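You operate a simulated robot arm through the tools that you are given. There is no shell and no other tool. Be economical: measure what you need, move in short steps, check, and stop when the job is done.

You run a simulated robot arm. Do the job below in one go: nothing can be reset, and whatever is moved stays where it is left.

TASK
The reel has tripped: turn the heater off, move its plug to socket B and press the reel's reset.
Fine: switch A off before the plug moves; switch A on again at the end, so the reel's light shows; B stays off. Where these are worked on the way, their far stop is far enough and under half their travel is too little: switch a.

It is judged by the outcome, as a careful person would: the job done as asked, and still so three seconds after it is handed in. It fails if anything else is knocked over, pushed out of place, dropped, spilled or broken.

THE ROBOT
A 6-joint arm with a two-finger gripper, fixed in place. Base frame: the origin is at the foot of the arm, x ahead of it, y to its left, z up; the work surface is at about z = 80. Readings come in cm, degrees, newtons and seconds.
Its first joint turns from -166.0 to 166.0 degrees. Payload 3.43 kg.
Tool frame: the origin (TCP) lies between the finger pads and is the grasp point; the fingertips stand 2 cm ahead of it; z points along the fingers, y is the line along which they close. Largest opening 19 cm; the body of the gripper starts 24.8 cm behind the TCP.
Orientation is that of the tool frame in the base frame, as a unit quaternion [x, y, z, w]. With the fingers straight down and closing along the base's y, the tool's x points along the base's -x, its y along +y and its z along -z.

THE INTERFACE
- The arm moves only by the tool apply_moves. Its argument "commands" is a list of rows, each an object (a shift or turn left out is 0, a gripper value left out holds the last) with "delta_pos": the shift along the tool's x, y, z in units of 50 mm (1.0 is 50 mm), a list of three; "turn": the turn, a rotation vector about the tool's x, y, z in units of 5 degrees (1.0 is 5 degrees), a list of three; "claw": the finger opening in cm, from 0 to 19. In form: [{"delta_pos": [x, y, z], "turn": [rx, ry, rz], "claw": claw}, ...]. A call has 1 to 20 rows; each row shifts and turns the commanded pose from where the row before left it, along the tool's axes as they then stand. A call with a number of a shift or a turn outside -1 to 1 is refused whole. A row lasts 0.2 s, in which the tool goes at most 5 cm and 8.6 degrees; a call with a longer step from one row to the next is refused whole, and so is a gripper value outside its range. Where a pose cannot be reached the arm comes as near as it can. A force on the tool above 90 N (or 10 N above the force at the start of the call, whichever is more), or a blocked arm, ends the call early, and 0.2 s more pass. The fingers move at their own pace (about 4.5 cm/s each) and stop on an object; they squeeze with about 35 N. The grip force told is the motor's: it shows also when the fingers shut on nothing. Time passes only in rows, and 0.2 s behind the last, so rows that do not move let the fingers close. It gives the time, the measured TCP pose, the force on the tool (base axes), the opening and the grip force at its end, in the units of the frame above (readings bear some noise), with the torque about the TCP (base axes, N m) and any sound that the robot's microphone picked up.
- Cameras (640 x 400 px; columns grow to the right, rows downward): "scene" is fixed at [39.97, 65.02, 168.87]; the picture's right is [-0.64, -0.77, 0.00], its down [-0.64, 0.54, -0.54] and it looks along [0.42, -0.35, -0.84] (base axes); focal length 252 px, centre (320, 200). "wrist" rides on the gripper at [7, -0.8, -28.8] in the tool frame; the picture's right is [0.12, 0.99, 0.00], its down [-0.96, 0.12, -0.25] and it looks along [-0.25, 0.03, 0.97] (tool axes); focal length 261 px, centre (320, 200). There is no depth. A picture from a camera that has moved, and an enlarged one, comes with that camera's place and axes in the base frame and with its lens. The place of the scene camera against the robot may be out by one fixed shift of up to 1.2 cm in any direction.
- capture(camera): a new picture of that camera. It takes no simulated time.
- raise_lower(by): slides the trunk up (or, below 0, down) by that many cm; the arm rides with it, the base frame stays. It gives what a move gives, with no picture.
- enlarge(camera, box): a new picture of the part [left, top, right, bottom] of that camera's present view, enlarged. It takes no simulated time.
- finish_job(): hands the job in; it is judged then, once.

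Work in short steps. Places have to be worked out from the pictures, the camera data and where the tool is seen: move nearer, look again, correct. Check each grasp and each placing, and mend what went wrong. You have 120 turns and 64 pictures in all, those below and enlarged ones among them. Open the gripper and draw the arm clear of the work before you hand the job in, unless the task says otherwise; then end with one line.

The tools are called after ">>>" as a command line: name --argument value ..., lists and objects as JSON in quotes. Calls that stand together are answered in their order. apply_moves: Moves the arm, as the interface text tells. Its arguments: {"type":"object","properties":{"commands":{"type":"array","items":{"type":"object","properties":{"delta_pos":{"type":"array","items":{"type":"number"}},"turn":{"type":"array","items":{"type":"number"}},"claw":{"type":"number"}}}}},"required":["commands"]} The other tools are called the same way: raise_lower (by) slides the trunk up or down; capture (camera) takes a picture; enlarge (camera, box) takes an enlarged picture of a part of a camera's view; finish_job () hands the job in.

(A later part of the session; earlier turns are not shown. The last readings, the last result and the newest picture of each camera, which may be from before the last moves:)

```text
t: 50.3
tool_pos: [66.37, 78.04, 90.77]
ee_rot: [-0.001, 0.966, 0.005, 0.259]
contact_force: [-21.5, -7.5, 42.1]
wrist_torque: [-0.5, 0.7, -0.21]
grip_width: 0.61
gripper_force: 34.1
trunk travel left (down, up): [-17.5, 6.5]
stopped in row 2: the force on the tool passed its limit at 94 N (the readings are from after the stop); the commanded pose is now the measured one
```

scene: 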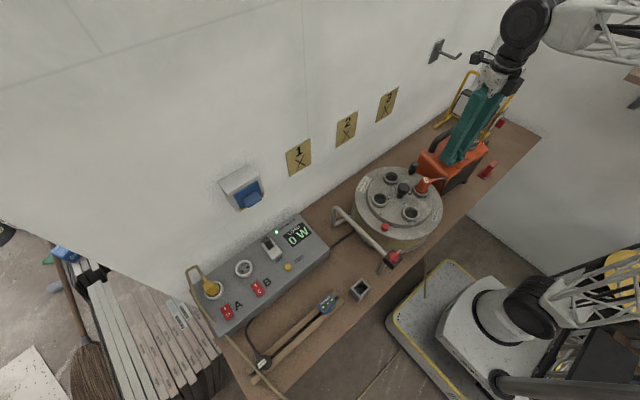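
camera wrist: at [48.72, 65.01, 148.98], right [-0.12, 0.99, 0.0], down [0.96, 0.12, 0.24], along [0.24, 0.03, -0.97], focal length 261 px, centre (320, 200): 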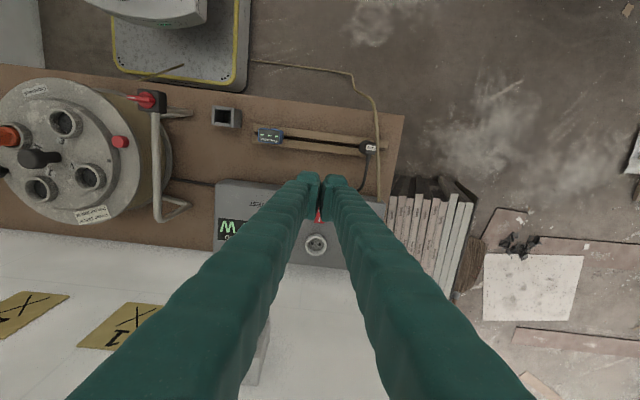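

Strong resistance at about 90.7. I lift and look at the rocker.

>>> apply_moves --commands '[{"delta_pos": [-0.3, 0, -0.52]}, {"delta_pos": [-0.3, 0, -0.52]}, {}]'

>>> enlarge --camera "wrist" --box '[240, 120, 400, 220]'

```text
t: 51.1
tool_pos: [66.52, 78.07, 96.1]
ee_rot: [0.0, 0.966, 0.003, 0.257]
contact_force: [-0.3, -0.3, -0.7]
wrist_torque: [0.01, -0.01, 0.01]
grip_width: 0.0
gripper_force: 34.0
trunk travel left (down, up): [-17.5, 6.5]
```

```text
4.00 times, centred on (320, 170) of wrist
camera zoom: at [46.24, 77.02, 117.67], right [-0.11, 0.99, -0.05], down [0.71, 0.12, 0.69], along [0.69, 0.04, -0.72], focal length 1043 px, centre (320, 320)
```

zoom: 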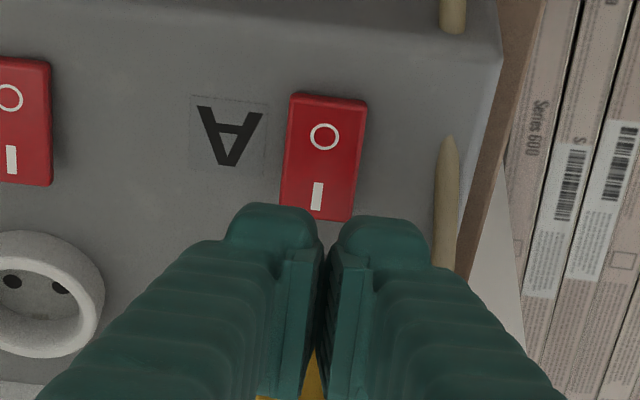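

I draw back to see the rocker from the scene camera.

>>> apply_moves --commands '[{"delta_pos": [0, -0.7, -0.7]}, {"delta_pos": [0, -0.7, -0.7]}, {"delta_pos": [0, -0.7, -0.7]}, {"delta_pos": [0, -0.7, -0.7]}, {"delta_pos": [0, -0.9, 0]}, {}]'

>>> enlarge --camera "scene" --box '[210, 272, 274, 322]'

```text
t: 52.5
tool_pos: [59.41, 59.3, 108.31]
ee_rot: [0.0, 0.966, 0.003, 0.258]
contact_force: [-0.2, -1.0, 0.1]
wrist_torque: [0.04, 0.07, 0.0]
grip_width: 0.0
gripper_force: 33.7
trunk travel left (down, up): [-17.5, 6.5]
```

```text
8.00 times, centred on (242, 297) of scene
camera zoom: at [39.97, 65.02, 168.87], right [-0.64, -0.77, 0.0], down [-0.64, 0.54, -0.54], along [0.42, -0.35, -0.84], focal length 2013 px, centre (944, -576)
```

zoom: 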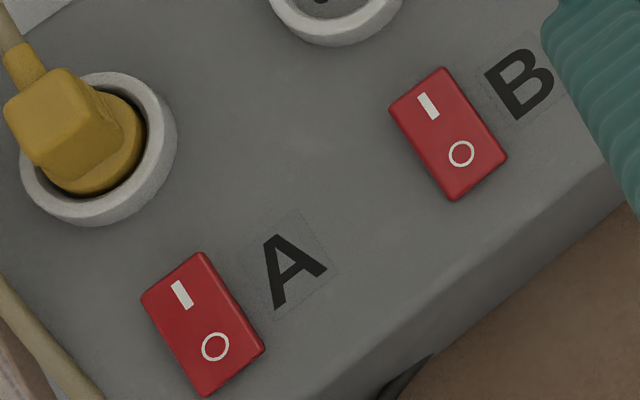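

A has flipped to off (same posture as B now). Next, the heater plug: I straighten the tool and move above reel outlet 4 with open fingers.

>>> apply_moves --commands '[{"delta_pos": [0, 0, -0.8], "turn": [0, 1, 0], "claw": 12}, {"delta_pos": [0, 0, -0.8], "turn": [0, 1, 0]}, {"delta_pos": [0, 0, -0.8], "turn": [0, 1, 0]}, {"delta_pos": [0, 0, -0.8], "turn": [0, 1, 0]}, {"turn": [0, 1, 0]}, {"turn": [0, 0.97, 0]}, {"delta_pos": [-0.2, -0.95, 0]}, {"delta_pos": [-0.2, -0.95, 0]}, {"delta_pos": [-0.2, -0.95, 0]}, {"delta_pos": [-0.2, -0.95, 0]}, {"delta_pos": [-0.1, -0.95, 0]}, {"delta_pos": [0, -0.95, 0]}, {"delta_pos": [0, -0.95, 0]}, {"delta_pos": [0, -0.95, 0]}, {"delta_pos": [0, -0.95, 0]}, {"delta_pos": [0, -0.95, 0]}, {"delta_pos": [0, -0.8, 0]}, {}]'

>>> capture --camera "wrist"

```text
t: 56.3
tool_pos: [58.12, 7.7, 122.85]
ee_rot: [-0.002, 1.0, 0.002, -0.001]
contact_force: [0.9, 0.2, -0.2]
wrist_torque: [-0.02, -0.04, 0.0]
grip_width: 12.01
gripper_force: 0.0
trunk travel left (down, up): [-17.5, 6.5]
```

```text
23 pictures are left
camera wrist: at [51.18, 6.63, 151.8], right [-0.12, 0.99, 0.01], down [0.96, 0.12, 0.25], along [0.24, 0.04, -0.97], focal length 261 px, centre (320, 200)
```

wrist: 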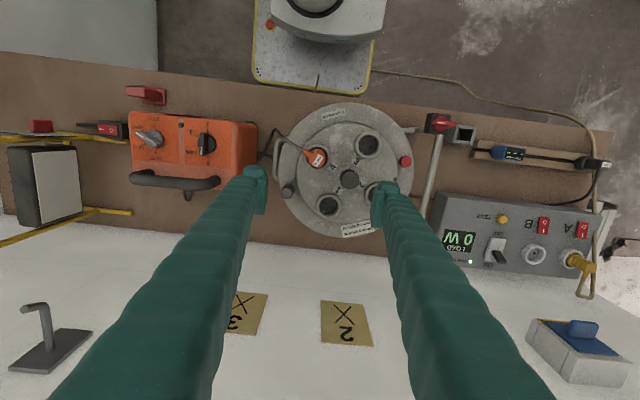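

>>> enlarge --camera "wrist" --box '[272, 120, 400, 220]'

```text
4.00 times, centred on (336, 170) of wrist
camera zoom: at [51.18, 6.63, 151.8], right [-0.12, 0.99, 0.01], down [0.96, 0.12, 0.25], along [0.24, 0.04, -0.97], focal length 1043 px, centre (256, 320)
```

zoom: 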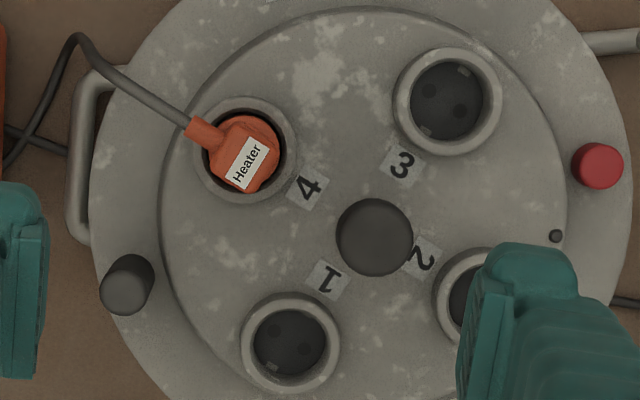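

Outlet orientation suggests the cord leaves perpendicular to the pins (radially, about -115°). Before unplugging, I test whether the arm can reach B (75.4, 67.4) with the tool vertical, since it is at 101 cm radius.

>>> apply_moves --commands '[{"delta_pos": [-0.25, 0.9, 0], "claw": 4}, {"delta_pos": [-0.25, 0.9, 0]}, {"delta_pos": [-0.25, 0.9, 0]}, {"delta_pos": [-0.25, 0.9, 0]}, {"delta_pos": [-0.25, 0.9, 0]}, {"delta_pos": [-0.25, 0.9, 0]}, {"delta_pos": [-0.25, 0.9, 0]}, {"delta_pos": [-0.25, 0.9, 0]}, {"delta_pos": [-0.25, 0.9, 0]}, {"delta_pos": [-0.25, 0.9, 0]}, {"delta_pos": [-0.25, 0.9, 0]}, {"delta_pos": [-0.25, 0.9, 0]}, {"delta_pos": [-0.25, 0.9, 0]}, {"delta_pos": [-0.21, 0.24, 0]}, {"delta_pos": [0, 0, 0.9]}, {"delta_pos": [0, 0, 0.9]}, {"delta_pos": [0, 0, 0.9]}, {"delta_pos": [0, 0, 0.9]}, {}]'

>>> enlarge --camera "wrist" --box '[220, 120, 420, 245]'

```text
t: 60.3
tool_pos: [71.91, 64.5, 99.23]
ee_rot: [-0.002, 1.0, 0.003, -0.001]
contact_force: [0.4, 0.5, 0.5]
wrist_torque: [0.02, -0.03, 0.0]
grip_width: 4.02
gripper_force: 0.0
out of reach, approached as far as the arm can: row 11, 12, 13, 14
trunk travel left (down, up): [-17.5, 6.5]
```

```text
3.20 times, centred on (320, 182) of wrist
camera zoom: at [64.98, 63.47, 128.12], right [-0.12, 0.99, 0.01], down [0.96, 0.12, 0.25], along [0.24, 0.04, -0.97], focal length 834 px, centre (320, 256)
```

zoom: 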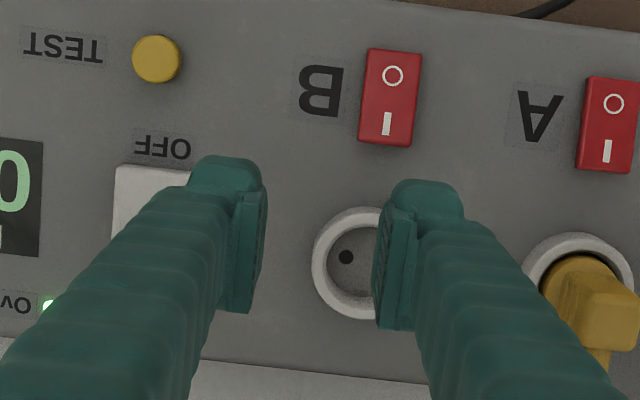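

At z=117 the reach ended at radius 96.6. I try going outward again at this lower height.

>>> apply_moves --commands '[{"delta_pos": [-0.35, 0.3, 0]}, {"delta_pos": [-0.35, 0.3, 0]}, {}]'

```text
t: 61.1
tool_pos: [75.48, 67.42, 99.25]
ee_rot: [-0.002, 1.0, 0.004, -0.001]
contact_force: [-0.8, 1.1, -0.3]
wrist_torque: [-0.02, 0.03, -0.01]
grip_width: 4.0
gripper_force: 0.1
trunk travel left (down, up): [-17.5, 6.5]
```

Reachable. I take a picture here to calibrate B's centre and its hole direction relative to the tool.

>>> enlarge --camera "wrist" --box '[256, 140, 384, 220]'

```text
5.00 times, centred on (320, 180) of wrist
camera zoom: at [68.62, 66.4, 128.12], right [-0.12, 0.99, 0.0], down [0.96, 0.12, 0.25], along [0.24, 0.03, -0.97], focal length 1303 px, centre (320, 300)
```

zoom: 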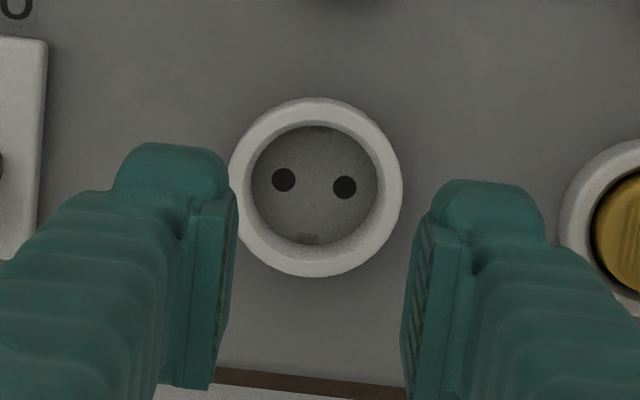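

B's centre is at about (75.05, 67.35) and its holes lie along y. I go back over the plug, turning the tool to +65° yaw so the fingers close across the cord direction.

>>> apply_moves --commands '[{"delta_pos": [0.5, -0.6, -0.4], "claw": 6}, {"delta_pos": [0.5, -0.6, -0.5]}, {"delta_pos": [0.5, -0.6, -0.5]}, {"delta_pos": [0.5, -0.6, -0.5]}, {"delta_pos": [0.4, -0.7, -0.5]}, {"delta_pos": [0.4, -0.8, -0.3]}, {"delta_pos": [0.4, -0.8, -0.3]}, {"delta_pos": [0.4, -0.8, -0.3]}, {"delta_pos": [0.1, -0.9, -0.2]}, {"delta_pos": [0.1, -0.9, -0.2]}, {"delta_pos": [0, -0.95, 0]}, {"delta_pos": [0, -0.95, 0]}, {"delta_pos": [0, -0.95, 0]}, {"delta_pos": [0, -0.95, 0]}, {"delta_pos": [0, -0.9, 0]}, {}]'

>>> apply_moves --commands '[{"turn": [0, 0, -1]}, {"turn": [0, 0, -1]}, {"turn": [0, 0, -1]}, {"turn": [0, 0, -1]}, {"turn": [0, 0, -1]}, {"turn": [0, 0, -1]}, {"turn": [0, 0, -1]}, {"turn": [0, 0, -1]}, {"turn": [0, 0, -1]}, {"turn": [0, 0, -1]}, {"turn": [0, 0, -1]}, {"turn": [0, 0, -1]}, {"turn": [0, 0, -1]}, {}]'

>>> capture --camera "wrist"

```text
t: 64.5
tool_pos: [56.48, 7.37, 117.73]
ee_rot: [-0.001, 1.0, 0.003, -0.001]
contact_force: [-0.8, 0.2, 0.6]
wrist_torque: [0.0, -0.01, 0.01]
grip_width: 5.99
gripper_force: 0.1
trunk travel left (down, up): [-17.5, 6.5]
```

```text
t: 67.5
tool_pos: [56.75, 7.35, 117.77]
ee_rot: [-0.538, 0.843, 0.003, 0.0]
contact_force: [0.4, 0.1, 0.0]
wrist_torque: [0.0, -0.02, 0.01]
grip_width: 5.99
gripper_force: 0.1
trunk travel left (down, up): [-17.5, 6.5]
```

```text
19 pictures are left
camera wrist: at [54.53, 0.39, 146.4], right [-0.95, 0.31, 0.0], down [0.3, 0.92, 0.25], along [0.07, 0.24, -0.97], focal length 261 px, centre (320, 200)
```

wrist: 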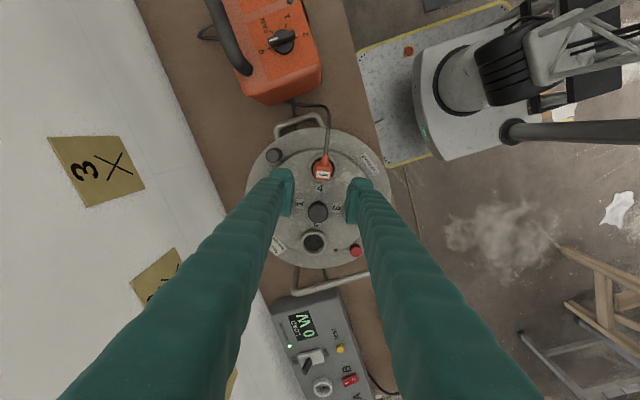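

>>> enlarge --camera "wrist" --box '[264, 130, 392, 210]'

```text
5.00 times, centred on (328, 170) of wrist
camera zoom: at [54.53, 0.39, 146.4], right [-0.95, 0.31, 0.0], down [0.3, 0.92, 0.25], along [0.07, 0.24, -0.97], focal length 1303 px, centre (280, 350)
```

zoom: 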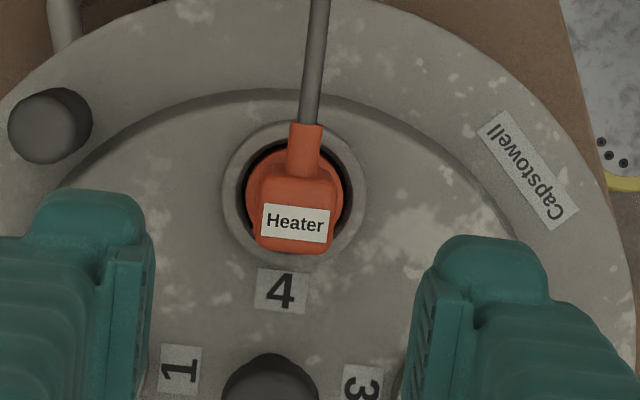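

The cord lies exactly along the tool's x, so the yaw is right. The plug is offset (+0.75, +0.48) in tool axes; I align and descend to TCP 104.

>>> apply_moves --commands '[{"delta_pos": [0.15, 0.096, 0.5]}, {"delta_pos": [0, 0, 0.8]}, {"delta_pos": [0, 0, 0.8]}, {"delta_pos": [0, 0, 0.65]}, {}]'

>>> enlarge --camera "scene" --box '[368, 140, 464, 220]'

>>> enlarge --camera "wrist" --box '[256, 130, 384, 230]'

```text
t: 68.7
tool_pos: [55.73, 6.68, 104.01]
ee_rot: [-0.539, 0.842, 0.002, 0.001]
contact_force: [0.4, -0.6, 0.2]
wrist_torque: [0.01, -0.03, -0.05]
grip_width: 6.0
gripper_force: 0.1
trunk travel left (down, up): [-17.5, 6.5]
```

```text
5.00 times, centred on (416, 180) of scene
camera zoom: at [39.97, 65.02, 168.87], right [-0.64, -0.77, 0.0], down [-0.64, 0.54, -0.54], along [0.42, -0.35, -0.84], focal length 1258 px, centre (-160, 300)
```

zoom: 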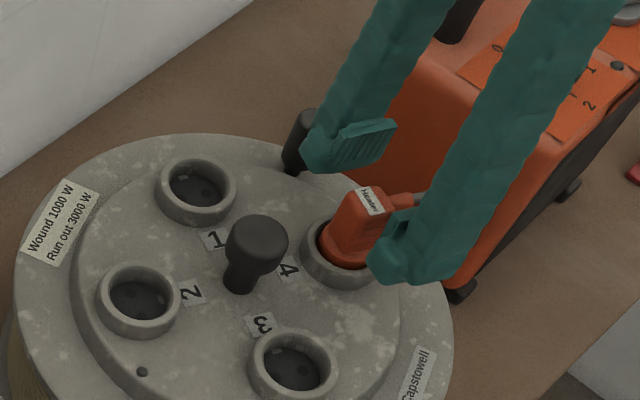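

```text
4.00 times, centred on (320, 180) of wrist
camera zoom: at [53.61, -0.19, 132.81], right [-0.95, 0.31, 0.0], down [0.3, 0.92, 0.25], along [0.08, 0.24, -0.97], focal length 1043 px, centre (320, 280)
```

zoom: 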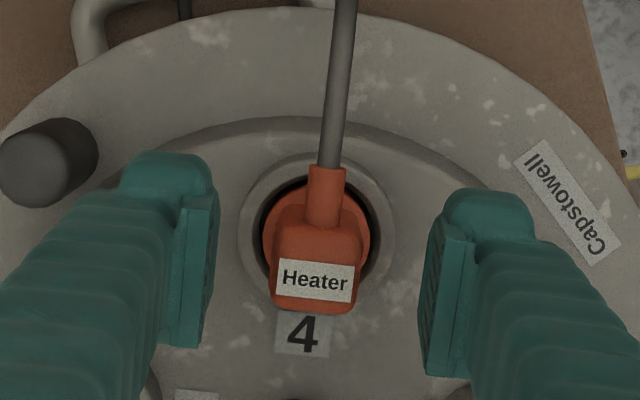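

Well centred on the plug body. I go down 2 cm more and close.

>>> apply_moves --commands '[{"delta_pos": [0, -0.01, 0.2]}, {"delta_pos": [0, 0, 0.2]}, {}, {"claw": 0}, {}, {}, {}, {}]'

```text
t: 70.5
tool_pos: [55.76, 6.65, 101.95]
ee_rot: [-0.539, 0.842, 0.003, 0.001]
contact_force: [-0.5, 0.1, -0.2]
wrist_torque: [0.0, 0.0, -0.04]
grip_width: 2.47
gripper_force: 35.7
trunk travel left (down, up): [-17.5, 6.5]
```

Gripped at 2.47 cm with no side load. I pull straight up in small steps.

>>> apply_moves --commands '[{"delta_pos": [0, 0, -0.15]}, {"delta_pos": [0, 0, -0.15]}, {"delta_pos": [0, 0, -0.2]}, {"delta_pos": [0, 0, -0.3]}, {"delta_pos": [0, 0, -0.4]}, {}]'

>>> enlarge --camera "scene" --box '[340, 110, 468, 220]'

```text
t: 71.9
tool_pos: [55.83, 6.9, 107.87]
ee_rot: [-0.539, 0.842, 0.002, 0.001]
contact_force: [0.5, -0.3, -1.9]
wrist_torque: [-0.01, -0.01, 0.0]
grip_width: 2.51
gripper_force: 34.5
trunk travel left (down, up): [-17.5, 6.5]
```

```text
3.64 times, centred on (404, 165) of scene
camera zoom: at [39.97, 65.02, 168.87], right [-0.64, -0.77, 0.0], down [-0.64, 0.54, -0.54], along [0.42, -0.35, -0.84], focal length 915 px, centre (14, 327)
```

zoom: 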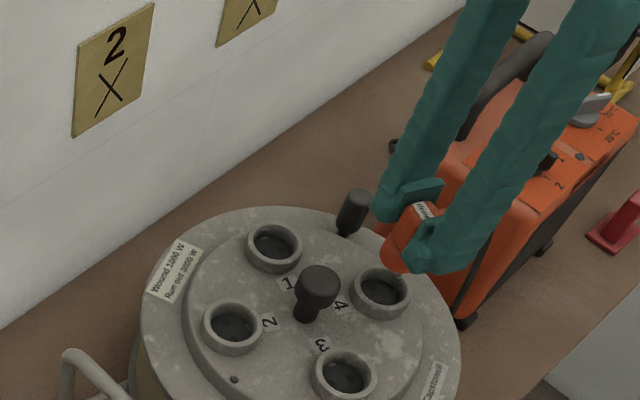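

The plug is out and held. I raise and rotate back to zero yaw (cord toward -x).

>>> apply_moves --commands '[{"delta_pos": [0, 0, -0.6], "turn": [0, 0, 1]}, {"delta_pos": [0, 0, -0.6], "turn": [0, 0, 1]}, {"delta_pos": [0, 0, -0.6], "turn": [0, 0, 1]}, {"delta_pos": [0, 0, -0.6], "turn": [0, 0, 1]}, {"turn": [0, 0, 1]}, {"turn": [0, 0, 1]}, {"turn": [0, 0, 1]}, {"turn": [0, 0, 1]}, {"turn": [0, 0, 1]}, {"turn": [0, 0, 1]}, {"turn": [0, 0, 1]}, {"turn": [0, 0, 1]}, {"turn": [0, 0, 1]}, {}]'

>>> apply_moves --commands '[{"delta_pos": [0, 0.9, 0]}, {"delta_pos": [0, 0.9, 0]}, {"delta_pos": [0, 0.9, 0]}, {"delta_pos": [0, 0.9, 0]}, {"delta_pos": [0, 0.9, 0]}, {"delta_pos": [0, 0.9, 0]}, {}]'

>>> capture --camera "scene"

```text
t: 74.9
tool_pos: [55.87, 6.83, 119.79]
ee_rot: [-0.001, 1.0, 0.003, -0.001]
contact_force: [0.3, -0.5, -0.7]
wrist_torque: [-0.03, 0.01, 0.01]
grip_width: 2.47
gripper_force: 34.8
trunk travel left (down, up): [-17.5, 6.5]
```

```text
t: 76.5
tool_pos: [55.71, 33.75, 119.85]
ee_rot: [-0.002, 1.0, 0.003, -0.001]
contact_force: [0.3, 0.8, -0.5]
wrist_torque: [-0.03, 0.04, 0.0]
grip_width: 2.47
gripper_force: 35.0
trunk travel left (down, up): [-17.5, 6.5]
```

```text
14 pictures are left
```

scene: 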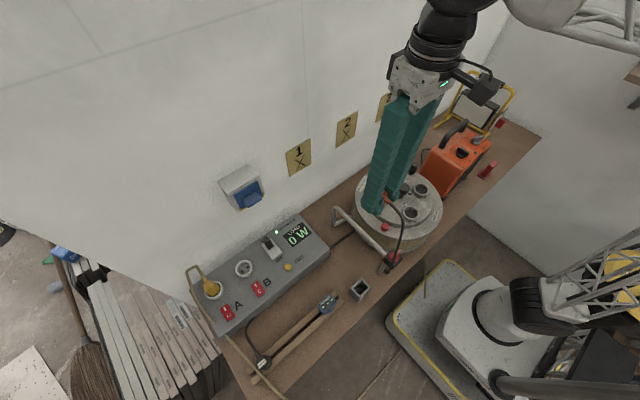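

The cord follows freely. I continue to above B, lowering as the reach needs.

>>> apply_moves --commands '[{"delta_pos": [-0.3, 0.85, 0.3]}, {"delta_pos": [-0.3, 0.85, 0.3]}, {"delta_pos": [-0.3, 0.85, 0.3]}, {"delta_pos": [-0.3, 0.85, 0.3]}, {"delta_pos": [-0.4, 0.8, 0.4]}, {"delta_pos": [-0.4, 0.8, 0.4]}, {"delta_pos": [-0.4, 0.8, 0.4]}, {"delta_pos": [-0.4, 0.8, 0.4]}, {"delta_pos": [-0.52, 0.075, 0.5]}, {"delta_pos": [-0.52, 0.075, 0.5]}, {}, {}]'

>>> enlarge --camera "wrist" --box '[240, 130, 400, 230]'

```text
t: 79.1
tool_pos: [75.08, 67.75, 101.07]
ee_rot: [-0.002, 1.0, 0.003, 0.0]
contact_force: [-0.2, 0.4, -0.4]
wrist_torque: [0.02, 0.01, 0.01]
grip_width: 2.46
gripper_force: 35.3
trunk travel left (down, up): [-17.5, 6.5]
```

```text
4.00 times, centred on (320, 180) of wrist
camera zoom: at [68.08, 66.73, 129.96], right [-0.12, 0.99, 0.01], down [0.96, 0.12, 0.25], along [0.24, 0.04, -0.97], focal length 1043 px, centre (320, 280)
```

zoom: 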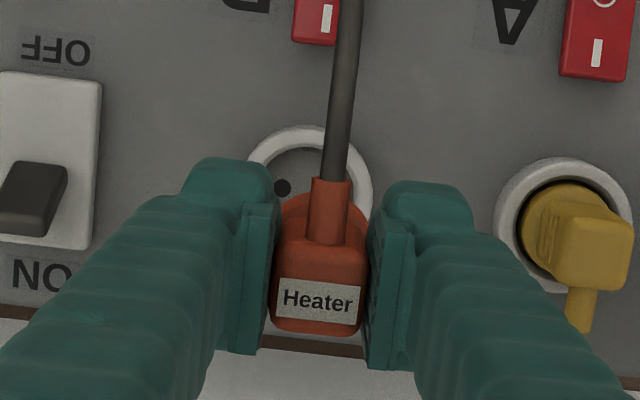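

B's centre computes again to (75.06, 67.38), and the yellow plug's cord confirms the pin orientation. I correct by (-0.15, -0.25) and lower toward the socket.

>>> apply_moves --commands '[{"delta_pos": [0.03, -0.05, 0.3]}, {"delta_pos": [0, 0, 0.4]}, {"delta_pos": [0, 0, 0.4]}, {}, {}]'

>>> enlarge --camera "scene" --box '[200, 220, 296, 290]'

```text
t: 80.3
tool_pos: [74.75, 67.42, 95.75]
ee_rot: [-0.002, 1.0, 0.003, -0.001]
contact_force: [-0.1, -0.4, -1.6]
wrist_torque: [0.04, 0.02, 0.03]
grip_width: 2.48
gripper_force: 34.2
trunk travel left (down, up): [-17.5, 6.5]
```

```text
5.71 times, centred on (248, 255) of scene
camera zoom: at [39.97, 65.02, 168.87], right [-0.64, -0.77, 0.0], down [-0.64, 0.54, -0.54], along [0.42, -0.35, -0.84], focal length 1438 px, centre (731, -114)
```

zoom: 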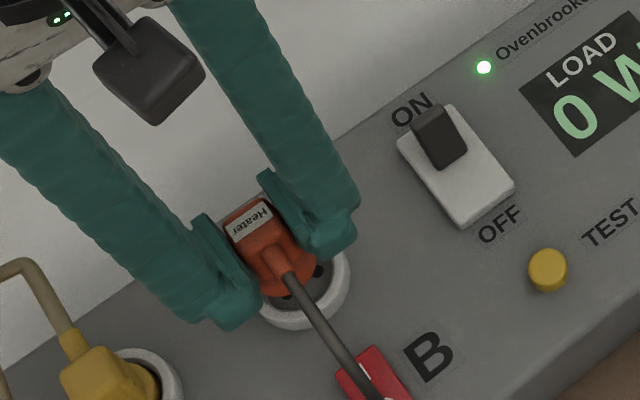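

Plug hovers over the socket. I lower slowly, watching the force.

>>> apply_moves --commands '[{"delta_pos": [-0.02, 0.01, 0.1]}, {"delta_pos": [0, 0, 0.1]}, {"delta_pos": [0, 0, 0.1]}, {"delta_pos": [0, 0, 0.1]}, {}]'

```text
t: 81.5
tool_pos: [74.82, 67.53, 93.64]
ee_rot: [-0.002, 1.0, 0.003, -0.001]
contact_force: [1.9, -4.2, -0.7]
wrist_torque: [-0.22, -0.09, 0.0]
grip_width: 2.46
gripper_force: 35.2
trunk travel left (down, up): [-17.5, 6.5]
```

Slight side contact pushing toward +x, -y. I comply a bit that way and continue.

>>> apply_moves --commands '[{"delta_pos": [-0.015, -0.025, 0.06]}, {"delta_pos": [0, 0, 0.06]}, {"delta_pos": [0, 0, 0.06]}, {}]'

```text
t: 82.5
tool_pos: [74.87, 67.52, 92.74]
ee_rot: [-0.002, 1.0, 0.002, -0.001]
contact_force: [-5.2, -7.7, 0.7]
wrist_torque: [-0.35, 0.18, -0.01]
grip_width: 2.47
gripper_force: 34.9
trunk travel left (down, up): [-17.5, 6.5]
```

>>> apply_moves --commands '[{"delta_pos": [0.01, -0.02, 0.06]}, {"delta_pos": [0, 0, 0.06]}, {"delta_pos": [0, 0, 0.06]}, {}]'

```text
t: 83.5
tool_pos: [74.79, 67.3, 92.33]
ee_rot: [-0.003, 1.0, 0.004, 0.001]
contact_force: [4.9, 3.9, 58.4]
wrist_torque: [0.04, -0.13, -0.04]
grip_width: 2.56
gripper_force: 35.1
trunk travel left (down, up): [-17.5, 6.5]
```

Firm contact at 92.3. I look to see if it's seated or the pins rest on the face.

>>> enlarge --camera "scene" --box '[200, 220, 296, 290]'

```text
5.71 times, centred on (248, 255) of scene
camera zoom: at [39.97, 65.02, 168.87], right [-0.64, -0.77, 0.0], down [-0.64, 0.54, -0.54], along [0.42, -0.35, -0.84], focal length 1438 px, centre (731, -114)
```

zoom: 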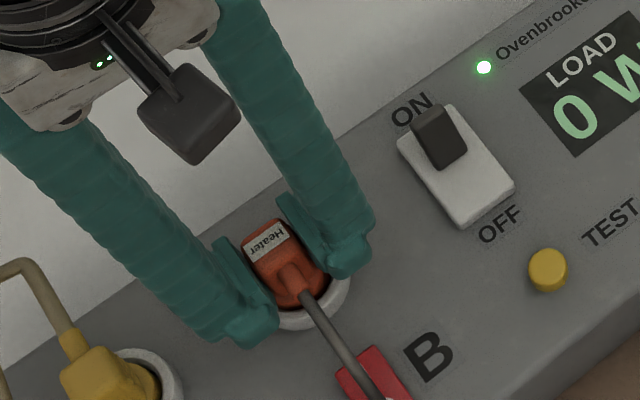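

Pins are likely resting on the socket face beside the holes. I back off slightly to read the lateral force alone.

>>> apply_moves --commands '[{"delta_pos": [0, 0, -0.1]}, {"delta_pos": [0, 0, -0.06]}, {}]'

```text
t: 84.3
tool_pos: [74.74, 67.25, 92.38]
ee_rot: [-0.002, 1.0, 0.002, -0.002]
contact_force: [-0.1, 1.3, -0.7]
wrist_torque: [0.0, 0.04, 0.03]
grip_width: 2.47
gripper_force: 35.0
trunk travel left (down, up): [-17.5, 6.5]
```

No side force here. I probe for the walls: first -y by 0.3.

>>> apply_moves --commands '[{"delta_pos": [0, -0.06, 0]}, {}]'

>>> apply_moves --commands '[{"delta_pos": [0, 0.12, 0]}, {}]'

>>> apply_moves --commands '[{"delta_pos": [-0.06, -0.06, 0]}, {}]'

>>> apply_moves --commands '[{"delta_pos": [0.12, 0, 0]}, {}]'

```text
t: 84.9
tool_pos: [74.73, 67.09, 92.64]
ee_rot: [-0.002, 1.0, 0.003, 0.0]
contact_force: [-3.2, 1.9, -2.2]
wrist_torque: [0.07, 0.09, 0.0]
grip_width: 2.48
gripper_force: 35.5
trunk travel left (down, up): [-17.5, 6.5]
```

```text
t: 85.5
tool_pos: [74.88, 67.48, 92.7]
ee_rot: [-0.002, 1.0, 0.002, 0.0]
contact_force: [-5.1, -18.1, 0.9]
wrist_torque: [-0.75, 0.25, -0.16]
grip_width: 2.48
gripper_force: 34.6
trunk travel left (down, up): [-17.5, 6.5]
```

```text
t: 86.1
tool_pos: [74.82, 67.48, 92.73]
ee_rot: [-0.003, 1.0, 0.003, -0.001]
contact_force: [-16.7, -7.1, 1.2]
wrist_torque: [-0.21, 0.71, 0.13]
grip_width: 2.49
gripper_force: 34.9
trunk travel left (down, up): [-17.5, 6.5]
```

```text
t: 86.7
tool_pos: [74.6, 67.4, 92.56]
ee_rot: [-0.002, 1.0, 0.002, 0.0]
contact_force: [0.2, 0.0, -0.3]
wrist_torque: [0.05, -0.01, 0.02]
grip_width: 2.49
gripper_force: 35.4
trunk travel left (down, up): [-17.5, 6.5]
```

Walls found: centre is about (74.68, 67.18). I go there and press down gently.

>>> apply_moves --commands '[{"delta_pos": [-0.046, -0.014, 0]}, {"delta_pos": [0, 0, 0.05]}, {"delta_pos": [0, 0, 0.05]}, {"delta_pos": [0, 0, 0.04]}, {}]'

```text
t: 87.9
tool_pos: [74.79, 67.23, 92.16]
ee_rot: [-0.001, 1.0, 0.004, 0.001]
contact_force: [2.5, 0.9, 32.4]
wrist_torque: [0.25, -0.15, 0.03]
grip_width: 2.47
gripper_force: 34.9
trunk travel left (down, up): [-17.5, 6.5]
```

Contact off-centre at +y, so one pin is near its hole edge. I slide in small steps under light pressure to find the holes.

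>>> apply_moves --commands '[{"delta_pos": [0, -0.02, 0]}, {"delta_pos": [0, -0.01, 0]}, {}]'

>>> apply_moves --commands '[{"delta_pos": [0.02, 0.03, 0]}, {"delta_pos": [0, 0.02, 0]}, {}]'

>>> apply_moves --commands '[{"delta_pos": [-0.02, -0.02, 0]}, {"delta_pos": [-0.02, 0, 0]}, {}]'

```text
t: 88.7
tool_pos: [74.69, 67.23, 92.26]
ee_rot: [-0.002, 1.0, 0.005, 0.001]
contact_force: [12.2, 16.7, 48.5]
wrist_torque: [0.31, -0.58, 0.15]
grip_width: 2.47
gripper_force: 35.3
trunk travel left (down, up): [-17.5, 6.5]
```

```text
t: 89.5
tool_pos: [74.71, 67.21, 92.16]
ee_rot: [-0.001, 1.0, 0.004, 0.0]
contact_force: [16.5, 3.4, 55.4]
wrist_torque: [0.06, -0.37, 0.04]
grip_width: 2.46
gripper_force: 35.5
trunk travel left (down, up): [-17.5, 6.5]
```

```text
t: 90.3
tool_pos: [74.62, 67.24, 92.21]
ee_rot: [-0.002, 1.0, 0.003, -0.002]
contact_force: [2.7, -4.2, 53.4]
wrist_torque: [-0.09, 0.23, -0.02]
grip_width: 2.47
gripper_force: 34.6
trunk travel left (down, up): [-17.5, 6.5]
```

Still on the face (about 1.8 cm left to go by comparison with the reel). I lift a little and probe the recess walls more carefully from the centre.

>>> apply_moves --commands '[{"delta_pos": [0, 0, -0.18]}, {}]'

>>> apply_moves --commands '[{"delta_pos": [0, 0.08, 0]}, {}]'

>>> apply_moves --commands '[{"delta_pos": [0, -0.16, 0]}, {}]'

>>> apply_moves --commands '[{"delta_pos": [-0.06, 0.08, 0]}, {}]'

>>> apply_moves --commands '[{"delta_pos": [0.16, 0, 0]}, {}]'

```text
t: 90.9
tool_pos: [74.89, 67.3, 92.45]
ee_rot: [-0.001, 1.0, 0.002, -0.002]
contact_force: [0.3, 0.8, -0.8]
wrist_torque: [-0.01, 0.02, 0.0]
grip_width: 2.46
gripper_force: 34.7
trunk travel left (down, up): [-17.5, 6.5]
```

```text
t: 91.5
tool_pos: [74.9, 67.51, 92.86]
ee_rot: [-0.002, 1.0, 0.001, -0.002]
contact_force: [-6.1, -19.2, -0.8]
wrist_torque: [-0.78, 0.24, -0.12]
grip_width: 2.49
gripper_force: 34.6
trunk travel left (down, up): [-17.5, 6.5]
```

```text
t: 92.1
tool_pos: [74.79, 67.21, 92.79]
ee_rot: [-0.003, 1.0, 0.003, 0.0]
contact_force: [-3.1, 14.8, 2.5]
wrist_torque: [0.68, 0.07, 0.11]
grip_width: 2.49
gripper_force: 35.0
trunk travel left (down, up): [-17.5, 6.5]
```

```text
t: 92.7
tool_pos: [75.03, 67.28, 92.86]
ee_rot: [-0.002, 1.0, 0.002, -0.003]
contact_force: [-33.7, 3.6, 5.4]
wrist_torque: [0.04, 1.23, -0.05]
grip_width: 2.49
gripper_force: 35.5
trunk travel left (down, up): [-17.5, 6.5]
```

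```text
t: 93.3
tool_pos: [74.65, 67.18, 92.71]
ee_rot: [-0.001, 1.0, 0.002, 0.0]
contact_force: [8.5, -0.4, -1.0]
wrist_torque: [-0.03, -0.33, 0.04]
grip_width: 2.47
gripper_force: 35.1
trunk travel left (down, up): [-17.5, 6.5]
```

Recess centre is 0.21 cm in -x from the last press point. I go there and press again.

>>> apply_moves --commands '[{"delta_pos": [-0.058, -0.004, 0]}, {"delta_pos": [0, 0, 0.06]}, {"delta_pos": [0, 0, 0.06]}, {"delta_pos": [0, 0, 0.06]}, {"delta_pos": [0, 0, 0.04]}, {}]'

```text
t: 94.7
tool_pos: [74.55, 67.18, 92.16]
ee_rot: [-0.002, 1.0, 0.005, 0.001]
contact_force: [1.2, 9.8, 43.9]
wrist_torque: [0.32, -0.72, 0.12]
grip_width: 2.48
gripper_force: 35.0
trunk travel left (down, up): [-17.5, 6.5]
```

The readings suggest the plug may have shifted or pitched in the grip. I lift clear of the socket a little and look.

>>> apply_moves --commands '[{"delta_pos": [0, 0, -0.4]}, {"delta_pos": [0, 0, -0.4]}, {"delta_pos": [0, 0, -0.4]}, {}]'

>>> enlarge --camera "wrist" --box '[256, 140, 384, 230]'

>>> enlarge --camera "scene" --box '[210, 225, 290, 285]'

```text
t: 95.7
tool_pos: [74.78, 67.14, 97.68]
ee_rot: [-0.001, 1.0, 0.003, -0.001]
contact_force: [0.0, 0.2, -0.3]
wrist_torque: [0.01, 0.02, 0.02]
grip_width: 2.47
gripper_force: 35.1
trunk travel left (down, up): [-17.5, 6.5]
```

```text
4.44 times, centred on (320, 185) of wrist
camera zoom: at [67.82, 66.17, 126.45], right [-0.12, 0.99, 0.0], down [0.96, 0.12, 0.25], along [0.24, 0.03, -0.97], focal length 1158 px, centre (320, 267)
```

zoom: 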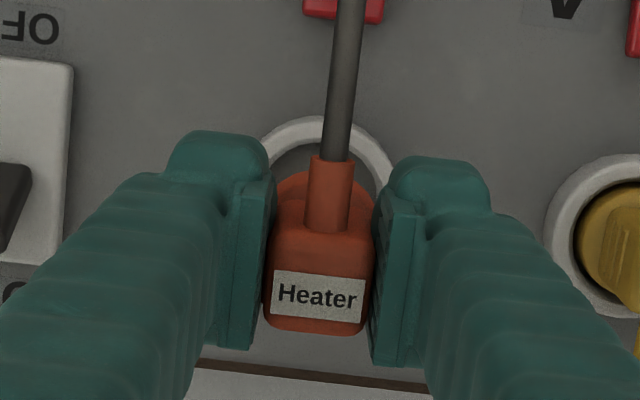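

```text
6.67 times, centred on (250, 255) of scene
camera zoom: at [39.97, 65.02, 168.87], right [-0.64, -0.77, 0.0], down [-0.64, 0.54, -0.54], along [0.42, -0.35, -0.84], focal length 1678 px, centre (787, -167)
```

zoom: 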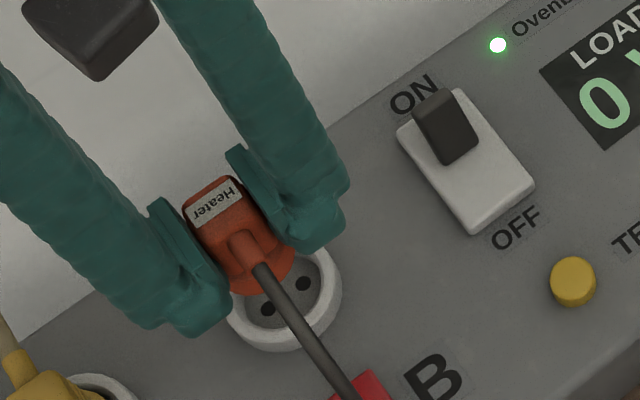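

The plug looks slightly shifted along x in the pads. I go back in to just above contact and re-centre with gentler, symmetric probes.

>>> apply_moves --commands '[{"delta_pos": [0, 0, 0.4]}, {"delta_pos": [0, 0, 0.35]}, {"delta_pos": [0, 0, 0.23]}, {}]'

>>> apply_moves --commands '[{"delta_pos": [-0.05, 0, 0]}, {}]'

>>> apply_moves --commands '[{"delta_pos": [0.1, 0, 0]}, {}]'

>>> apply_moves --commands '[{"delta_pos": [-0.05, 0.05, 0]}, {}]'

>>> apply_moves --commands '[{"delta_pos": [0, -0.1, 0]}, {}]'

```text
t: 96.7
tool_pos: [74.86, 67.28, 92.78]
ee_rot: [-0.002, 1.0, 0.002, -0.001]
contact_force: [0.5, -0.5, -1.6]
wrist_torque: [-0.03, -0.01, -0.04]
grip_width: 2.48
gripper_force: 35.6
trunk travel left (down, up): [-17.5, 6.5]
```

```text
t: 97.3
tool_pos: [74.95, 67.13, 92.84]
ee_rot: [-0.002, 1.0, 0.003, 0.0]
contact_force: [0.4, 1.0, -0.5]
wrist_torque: [0.03, 0.0, -0.03]
grip_width: 2.47
gripper_force: 34.9
trunk travel left (down, up): [-17.5, 6.5]
```

```text
t: 97.9
tool_pos: [74.47, 67.2, 92.91]
ee_rot: [-0.002, 1.0, 0.003, 0.001]
contact_force: [8.2, 0.9, 1.0]
wrist_torque: [0.06, -0.49, -0.08]
grip_width: 2.47
gripper_force: 34.5
trunk travel left (down, up): [-17.5, 6.5]
```

```text
t: 98.5
tool_pos: [74.67, 67.45, 92.85]
ee_rot: [-0.002, 1.0, 0.002, -0.001]
contact_force: [-0.3, -7.5, -2.6]
wrist_torque: [-0.38, 0.05, 0.0]
grip_width: 2.47
gripper_force: 35.4
trunk travel left (down, up): [-17.5, 6.5]
```

```text
t: 99.1
tool_pos: [74.75, 67.12, 92.77]
ee_rot: [-0.002, 1.0, 0.002, -0.001]
contact_force: [-1.7, 5.7, -0.2]
wrist_torque: [0.2, 0.02, -0.03]
grip_width: 2.47
gripper_force: 35.1
trunk travel left (down, up): [-17.5, 6.5]
```

y is centred; x needs the +x wall. I probe +0.4.

>>> apply_moves --commands '[{"delta_pos": [-0.08, 0.05, 0]}, {}]'

>>> apply_moves --commands '[{"delta_pos": [-0.02, 0, 0]}, {}]'

```text
t: 99.7
tool_pos: [74.94, 67.26, 92.9]
ee_rot: [-0.001, 1.0, 0.002, -0.001]
contact_force: [-15.1, -2.7, -2.4]
wrist_torque: [-0.16, 0.7, -0.01]
grip_width: 2.47
gripper_force: 35.2
trunk travel left (down, up): [-17.5, 6.5]
```

```text
t: 100.3
tool_pos: [75.14, 67.27, 92.82]
ee_rot: [-0.002, 1.0, 0.003, -0.001]
contact_force: [-26.0, -7.7, -3.8]
wrist_torque: [-0.35, 1.17, 0.07]
grip_width: 2.46
gripper_force: 35.0
trunk travel left (down, up): [-17.5, 6.5]
```

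Centre found: 0.04 cm from the probe origin. I go there and press in small increments.

>>> apply_moves --commands '[{"delta_pos": [0.092, -0.002, 0]}, {}, {"delta_pos": [0, 0, 0.06]}, {"delta_pos": [0, 0, 0.06]}, {"delta_pos": [0, 0, 0.03]}, {}]'

```text
t: 101.7
tool_pos: [74.72, 67.32, 92.14]
ee_rot: [-0.002, 1.0, 0.002, -0.001]
contact_force: [2.3, 0.8, 4.7]
wrist_torque: [0.05, -0.18, -0.02]
grip_width: 2.51
gripper_force: 34.5
trunk travel left (down, up): [-17.5, 6.5]
```

>>> apply_moves --commands '[{"delta_pos": [0, 0, 0.04]}, {}]'

>>> apply_moves --commands '[{"delta_pos": [0, 0, 0.04]}, {}]'

```text
t: 102.3
tool_pos: [74.71, 67.21, 92.08]
ee_rot: [-0.002, 1.0, 0.002, 0.001]
contact_force: [4.5, 5.0, 27.0]
wrist_torque: [0.24, -0.73, 0.09]
grip_width: 2.48
gripper_force: 35.1
trunk travel left (down, up): [-17.5, 6.5]
```

```text
t: 102.9
tool_pos: [74.66, 67.18, 92.05]
ee_rot: [-0.002, 1.0, 0.004, 0.001]
contact_force: [6.1, 9.6, 52.4]
wrist_torque: [0.21, -0.68, 0.04]
grip_width: 2.45
gripper_force: 34.9
trunk travel left (down, up): [-17.5, 6.5]
```

Contact comes from all around the rim, so it may be nearly seated or blocked. I compare with the yellow plug in A at high zoom.

>>> enlarge --camera "scene" --box '[192, 240, 272, 300]'

```text
6.67 times, centred on (232, 270) of scene
camera zoom: at [39.97, 65.02, 168.87], right [-0.64, -0.77, 0.0], down [-0.64, 0.54, -0.54], along [0.42, -0.35, -0.84], focal length 1678 px, centre (907, -267)
```

zoom: 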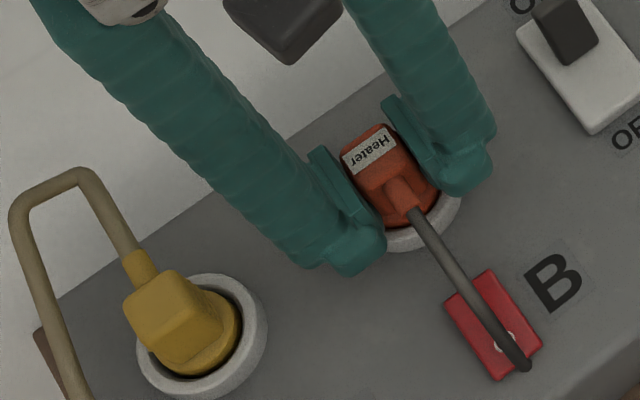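

Collar depth compares with the seated yellow plug, and the collar was already well inside before the firm stop, so it appears seated. I relieve the pressure, release, and look.

>>> apply_moves --commands '[{"delta_pos": [0, 0, -0.07]}, {}, {"claw": 5}, {}, {}, {}]'

>>> apply_moves --commands '[{"delta_pos": [0, 0, -0.5]}, {"delta_pos": [0, 0, -0.8]}, {"delta_pos": [0.4, 0, -0.8]}, {"delta_pos": [0.7, 0, -0.6]}, {"delta_pos": [0.8, 0, -0.5]}, {"delta_pos": [0.8, -0.4, 0]}, {"delta_pos": [0.4, -0.8, 0]}, {}]'

>>> enlarge --camera "scene" --box '[180, 230, 308, 330]'

```text
t: 104.3
tool_pos: [74.59, 67.27, 91.92]
ee_rot: [-0.002, 1.0, 0.003, -0.001]
contact_force: [-1.4, 0.1, -0.4]
wrist_torque: [0.0, -0.03, -0.01]
grip_width: 4.98
gripper_force: 0.3
trunk travel left (down, up): [-17.5, 6.5]
```

```text
t: 106.1
tool_pos: [59.15, 60.93, 108.14]
ee_rot: [-0.002, 1.0, 0.003, -0.001]
contact_force: [-0.3, 0.0, 0.5]
wrist_torque: [0.11, -0.04, -0.02]
grip_width: 5.02
gripper_force: 0.0
trunk travel left (down, up): [-17.5, 6.5]
```

```text
4.00 times, centred on (244, 280) of scene
camera zoom: at [39.97, 65.02, 168.87], right [-0.64, -0.77, 0.0], down [-0.64, 0.54, -0.54], along [0.42, -0.35, -0.84], focal length 1006 px, centre (624, -120)
```

zoom: 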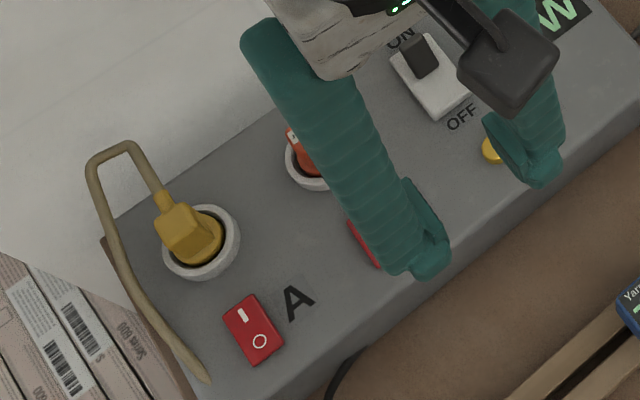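

The arm hides B; I move to -y and look with the wrist camera.

>>> apply_moves --commands '[{"delta_pos": [0, -0.9, -0.4], "claw": 0}, {"delta_pos": [0, -0.9, -0.4]}, {"delta_pos": [0, -0.9, -0.4]}, {"delta_pos": [0, -0.9, -0.4]}, {"delta_pos": [0, -0.9, -0.2]}, {}]'

>>> enlarge --camera "scene" --box '[196, 236, 292, 316]'

```text
t: 107.5
tool_pos: [59.15, 38.26, 116.86]
ee_rot: [-0.003, 1.0, 0.003, -0.001]
contact_force: [0.3, -0.3, 0.5]
wrist_torque: [0.03, -0.02, 0.02]
grip_width: 0.03
gripper_force: 33.8
trunk travel left (down, up): [-17.5, 6.5]
```

```text
5.00 times, centred on (244, 276) of scene
camera zoom: at [39.97, 65.02, 168.87], right [-0.64, -0.77, 0.0], down [-0.64, 0.54, -0.54], along [0.42, -0.35, -0.84], focal length 1258 px, centre (700, -180)
```

zoom: 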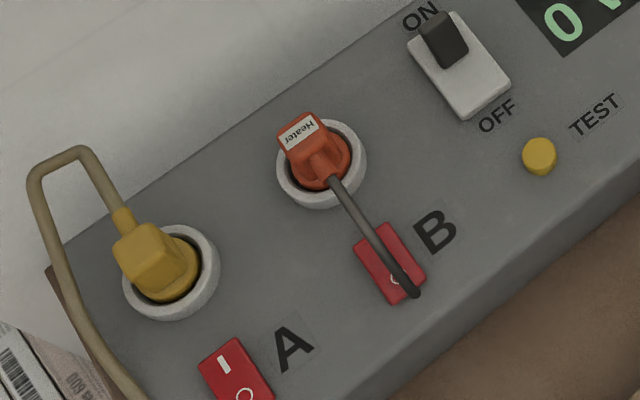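

>>> enlarge --camera "scene" --box '[216, 256, 272, 301]'

```text
8.89 times, centred on (244, 278) of scene
camera zoom: at [39.97, 65.02, 168.87], right [-0.64, -0.77, 0.0], down [-0.64, 0.54, -0.54], along [0.42, -0.35, -0.84], focal length 2237 px, centre (996, -498)
```

zoom: 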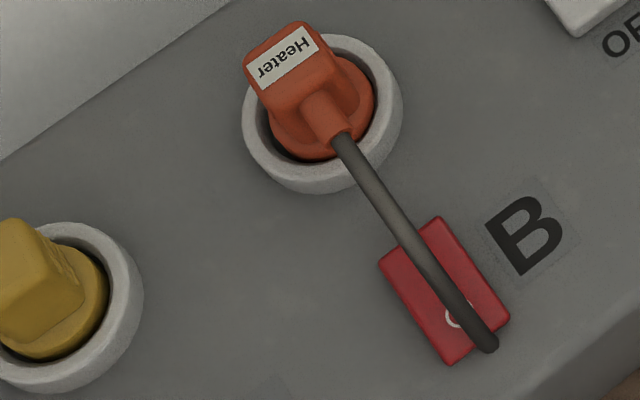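

Gap sizes match: the orange plug sits as deep as the yellow one, and B's switch is still off. Now the reset button, estimated at (54.8, 25.5, 96.5); I hover above it.

>>> apply_moves --commands '[{"delta_pos": [0.29, -0.82, 0]}, {"delta_pos": [0.29, -0.82, 0]}, {"delta_pos": [0.29, -0.82, 0.4]}, {"delta_pos": [0, 0, 0.8]}, {"delta_pos": [0, 0, 0.8]}, {}]'

>>> enlarge --camera "wrist" --box '[240, 110, 400, 210]'

```text
t: 108.9
tool_pos: [54.82, 25.96, 107.08]
ee_rot: [-0.002, 1.0, 0.003, -0.001]
contact_force: [0.1, 0.4, -1.0]
wrist_torque: [-0.01, 0.01, 0.0]
grip_width: 0.0
gripper_force: 34.3
trunk travel left (down, up): [-17.5, 6.5]
```

```text
4.00 times, centred on (320, 160) of wrist
camera zoom: at [47.96, 24.95, 135.84], right [-0.12, 0.99, 0.01], down [0.96, 0.12, 0.25], along [0.24, 0.04, -0.97], focal length 1043 px, centre (320, 360)
```

zoom: 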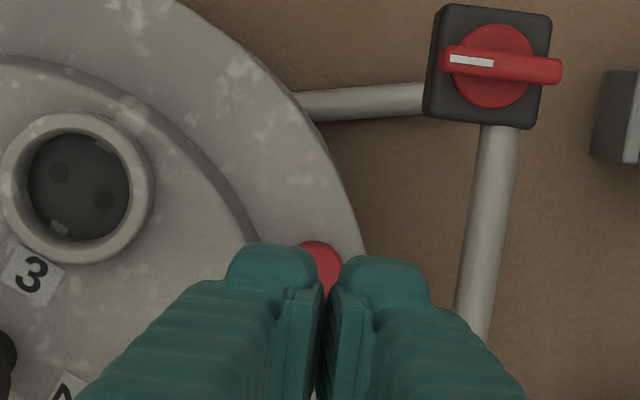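

Button at about (54.15, 25.9). I align and descend, then press slowly.

>>> apply_moves --commands '[{"delta_pos": [0.13, 0, 0.4]}, {"delta_pos": [0, 0, 0.7]}, {"delta_pos": [0, 0, 0.1]}, {"delta_pos": [0, 0, 0.1]}, {}]'

>>> apply_moves --commands '[{"delta_pos": [0, 0, 0.08]}, {"delta_pos": [0, 0, 0.08]}, {}]'

```text
t: 110.1
tool_pos: [54.29, 26.3, 100.4]
ee_rot: [-0.002, 1.0, 0.003, -0.001]
contact_force: [0.7, 0.0, -0.1]
wrist_torque: [0.0, 0.02, -0.01]
grip_width: 0.01
gripper_force: 34.1
trunk travel left (down, up): [-17.5, 6.5]
```

```text
t: 110.9
tool_pos: [54.41, 26.29, 99.43]
ee_rot: [-0.001, 1.0, 0.003, 0.0]
contact_force: [0.0, 0.3, 0.0]
wrist_torque: [0.01, 0.01, -0.03]
grip_width: 0.01
gripper_force: 34.1
trunk travel left (down, up): [-17.5, 6.5]
```

No contact yet (tips at 97.4). Continue in small steps with a slight y correction.

>>> apply_moves --commands '[{"delta_pos": [0.02, -0.05, 0.08]}, {"delta_pos": [0, 0, 0.06]}, {}]'

>>> apply_moves --commands '[{"delta_pos": [0, 0, 0.06]}, {"delta_pos": [0, 0, 0.04]}, {}]'

```text
t: 111.7
tool_pos: [54.23, 26.04, 98.83]
ee_rot: [-0.001, 1.0, 0.002, -0.001]
contact_force: [-0.5, 0.1, 0.2]
wrist_torque: [-0.02, 0.01, 0.0]
grip_width: 0.0
gripper_force: 34.8
trunk travel left (down, up): [-17.5, 6.5]
```

```text
t: 112.5
tool_pos: [54.14, 26.08, 98.31]
ee_rot: [-0.002, 1.0, 0.003, -0.001]
contact_force: [-0.6, 0.4, -0.3]
wrist_torque: [-0.04, 0.0, 0.01]
grip_width: 0.0
gripper_force: 34.5
trunk travel left (down, up): [-17.5, 6.5]
```

>>> apply_moves --commands '[{"delta_pos": [0, 0, 0.06]}, {"delta_pos": [0, 0, 0.06]}, {}]'

>>> apply_moves --commands '[{"delta_pos": [0, 0, 0.05]}, {"delta_pos": [0, 0, 0.05]}, {}]'

```text
t: 113.3
tool_pos: [54.3, 26.0, 97.71]
ee_rot: [-0.002, 1.0, 0.002, -0.001]
contact_force: [0.4, -0.3, 2.4]
wrist_torque: [0.0, 0.0, -0.01]
grip_width: 0.0
gripper_force: 34.4
trunk travel left (down, up): [-17.5, 6.5]
```

```text
t: 114.1
tool_pos: [54.19, 26.05, 97.27]
ee_rot: [-0.003, 1.0, 0.003, 0.0]
contact_force: [3.3, -5.4, 24.1]
wrist_torque: [-0.33, -0.11, 0.06]
grip_width: 0.59
gripper_force: 34.5
trunk travel left (down, up): [-17.5, 6.5]
```

Contact on the button. I press a bit further.

>>> apply_moves --commands '[{"delta_pos": [0, 0, 0.05]}, {"delta_pos": [0, 0, 0.03]}, {}]'

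```text
t: 114.9
tool_pos: [54.15, 26.04, 97.05]
ee_rot: [-0.001, 1.0, 0.002, 0.0]
contact_force: [5.4, -4.2, 43.0]
wrist_torque: [-0.5, -0.22, 0.32]
grip_width: 0.6
gripper_force: 33.9
trunk travel left (down, up): [-17.5, 6.5]
```

The load sits about 1 cm to -y of the tool axis. To be sure the button is fully pressed, I lift, shift -0.8 cm in y and press again.

>>> apply_moves --commands '[{"delta_pos": [0, 0, -0.3]}, {"delta_pos": [0, -0.16, 0]}, {}, {"delta_pos": [0, 0, 0.1]}, {"delta_pos": [0, 0, 0.08]}, {}]'

>>> apply_moves --commands '[{"delta_pos": [0, 0, 0.06]}, {"delta_pos": [0, 0, 0.05]}, {}]'

```text
t: 116.3
tool_pos: [54.3, 25.25, 97.62]
ee_rot: [0.0, 1.0, 0.002, 0.001]
contact_force: [1.5, 1.5, 12.4]
wrist_torque: [0.15, -0.04, 0.07]
grip_width: 0.03
gripper_force: 34.6
trunk travel left (down, up): [-17.5, 6.5]
```

```text
t: 117.1
tool_pos: [54.23, 25.28, 97.0]
ee_rot: [-0.002, 1.0, 0.003, 0.0]
contact_force: [4.1, 5.5, 41.0]
wrist_torque: [0.56, -0.2, 0.35]
grip_width: 0.02
gripper_force: 34.3
trunk travel left (down, up): [-17.5, 6.5]
```

The button yields as a spring would. I press a little more to reach its stop, then release.

>>> apply_moves --commands '[{"delta_pos": [0, 0.04, 0.05]}, {}]'

>>> apply_moves --commands '[{"delta_pos": [0, 0, -0.5]}, {"delta_pos": [0, 0, -0.9]}, {"delta_pos": [0, 0, -0.9]}, {"delta_pos": [0, 0.5, -0.8]}, {"delta_pos": [0, 0.9, -0.3]}, {"delta_pos": [0, 0.9, 0]}, {}]'

```text
t: 117.7
tool_pos: [54.09, 25.41, 96.86]
ee_rot: [-0.002, 1.0, 0.003, 0.001]
contact_force: [2.7, -15.8, 71.9]
wrist_torque: [0.06, -0.24, -0.38]
grip_width: 0.63
gripper_force: 33.9
trunk travel left (down, up): [-17.5, 6.5]
```

```text
t: 119.3
tool_pos: [54.23, 37.0, 113.53]
ee_rot: [-0.001, 1.0, 0.002, -0.001]
contact_force: [0.6, 0.4, -0.2]
wrist_torque: [-0.06, 0.03, 0.01]
grip_width: 0.0
gripper_force: 33.9
trunk travel left (down, up): [-17.5, 6.5]
```

Reset fully pressed. Now switch A on: tilt 30° again and approach above the I end (68.9, 77.8).

>>> apply_moves --commands '[{"turn": [0, -1, 0]}, {"turn": [0, -1, 0]}, {"turn": [0, -1, 0]}, {"turn": [0, -1, 0]}, {"turn": [0, -1, 0]}, {"turn": [0, -1, 0]}, {"delta_pos": [-0.128, 0.82, 0.386]}, {"delta_pos": [-0.128, 0.82, 0.386]}, {"delta_pos": [-0.128, 0.82, 0.386]}, {"delta_pos": [-0.128, 0.82, 0.386]}, {"delta_pos": [-0.128, 0.82, 0.386]}, {"delta_pos": [-0.128, 0.82, 0.386]}, {"delta_pos": [-0.128, 0.82, 0.386]}, {"delta_pos": [-0.128, 0.82, 0.386]}, {"delta_pos": [-0.128, 0.82, 0.386]}, {"delta_pos": [-0.128, 0.82, 0.386]}, {}, {}]'

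```text
t: 123.1
tool_pos: [69.35, 78.1, 100.25]
ee_rot: [-0.001, 0.966, 0.003, 0.258]
contact_force: [-0.2, 0.4, 0.8]
wrist_torque: [-0.01, 0.06, 0.01]
grip_width: 0.01
gripper_force: 34.4
trunk travel left (down, up): [-17.5, 6.5]
```

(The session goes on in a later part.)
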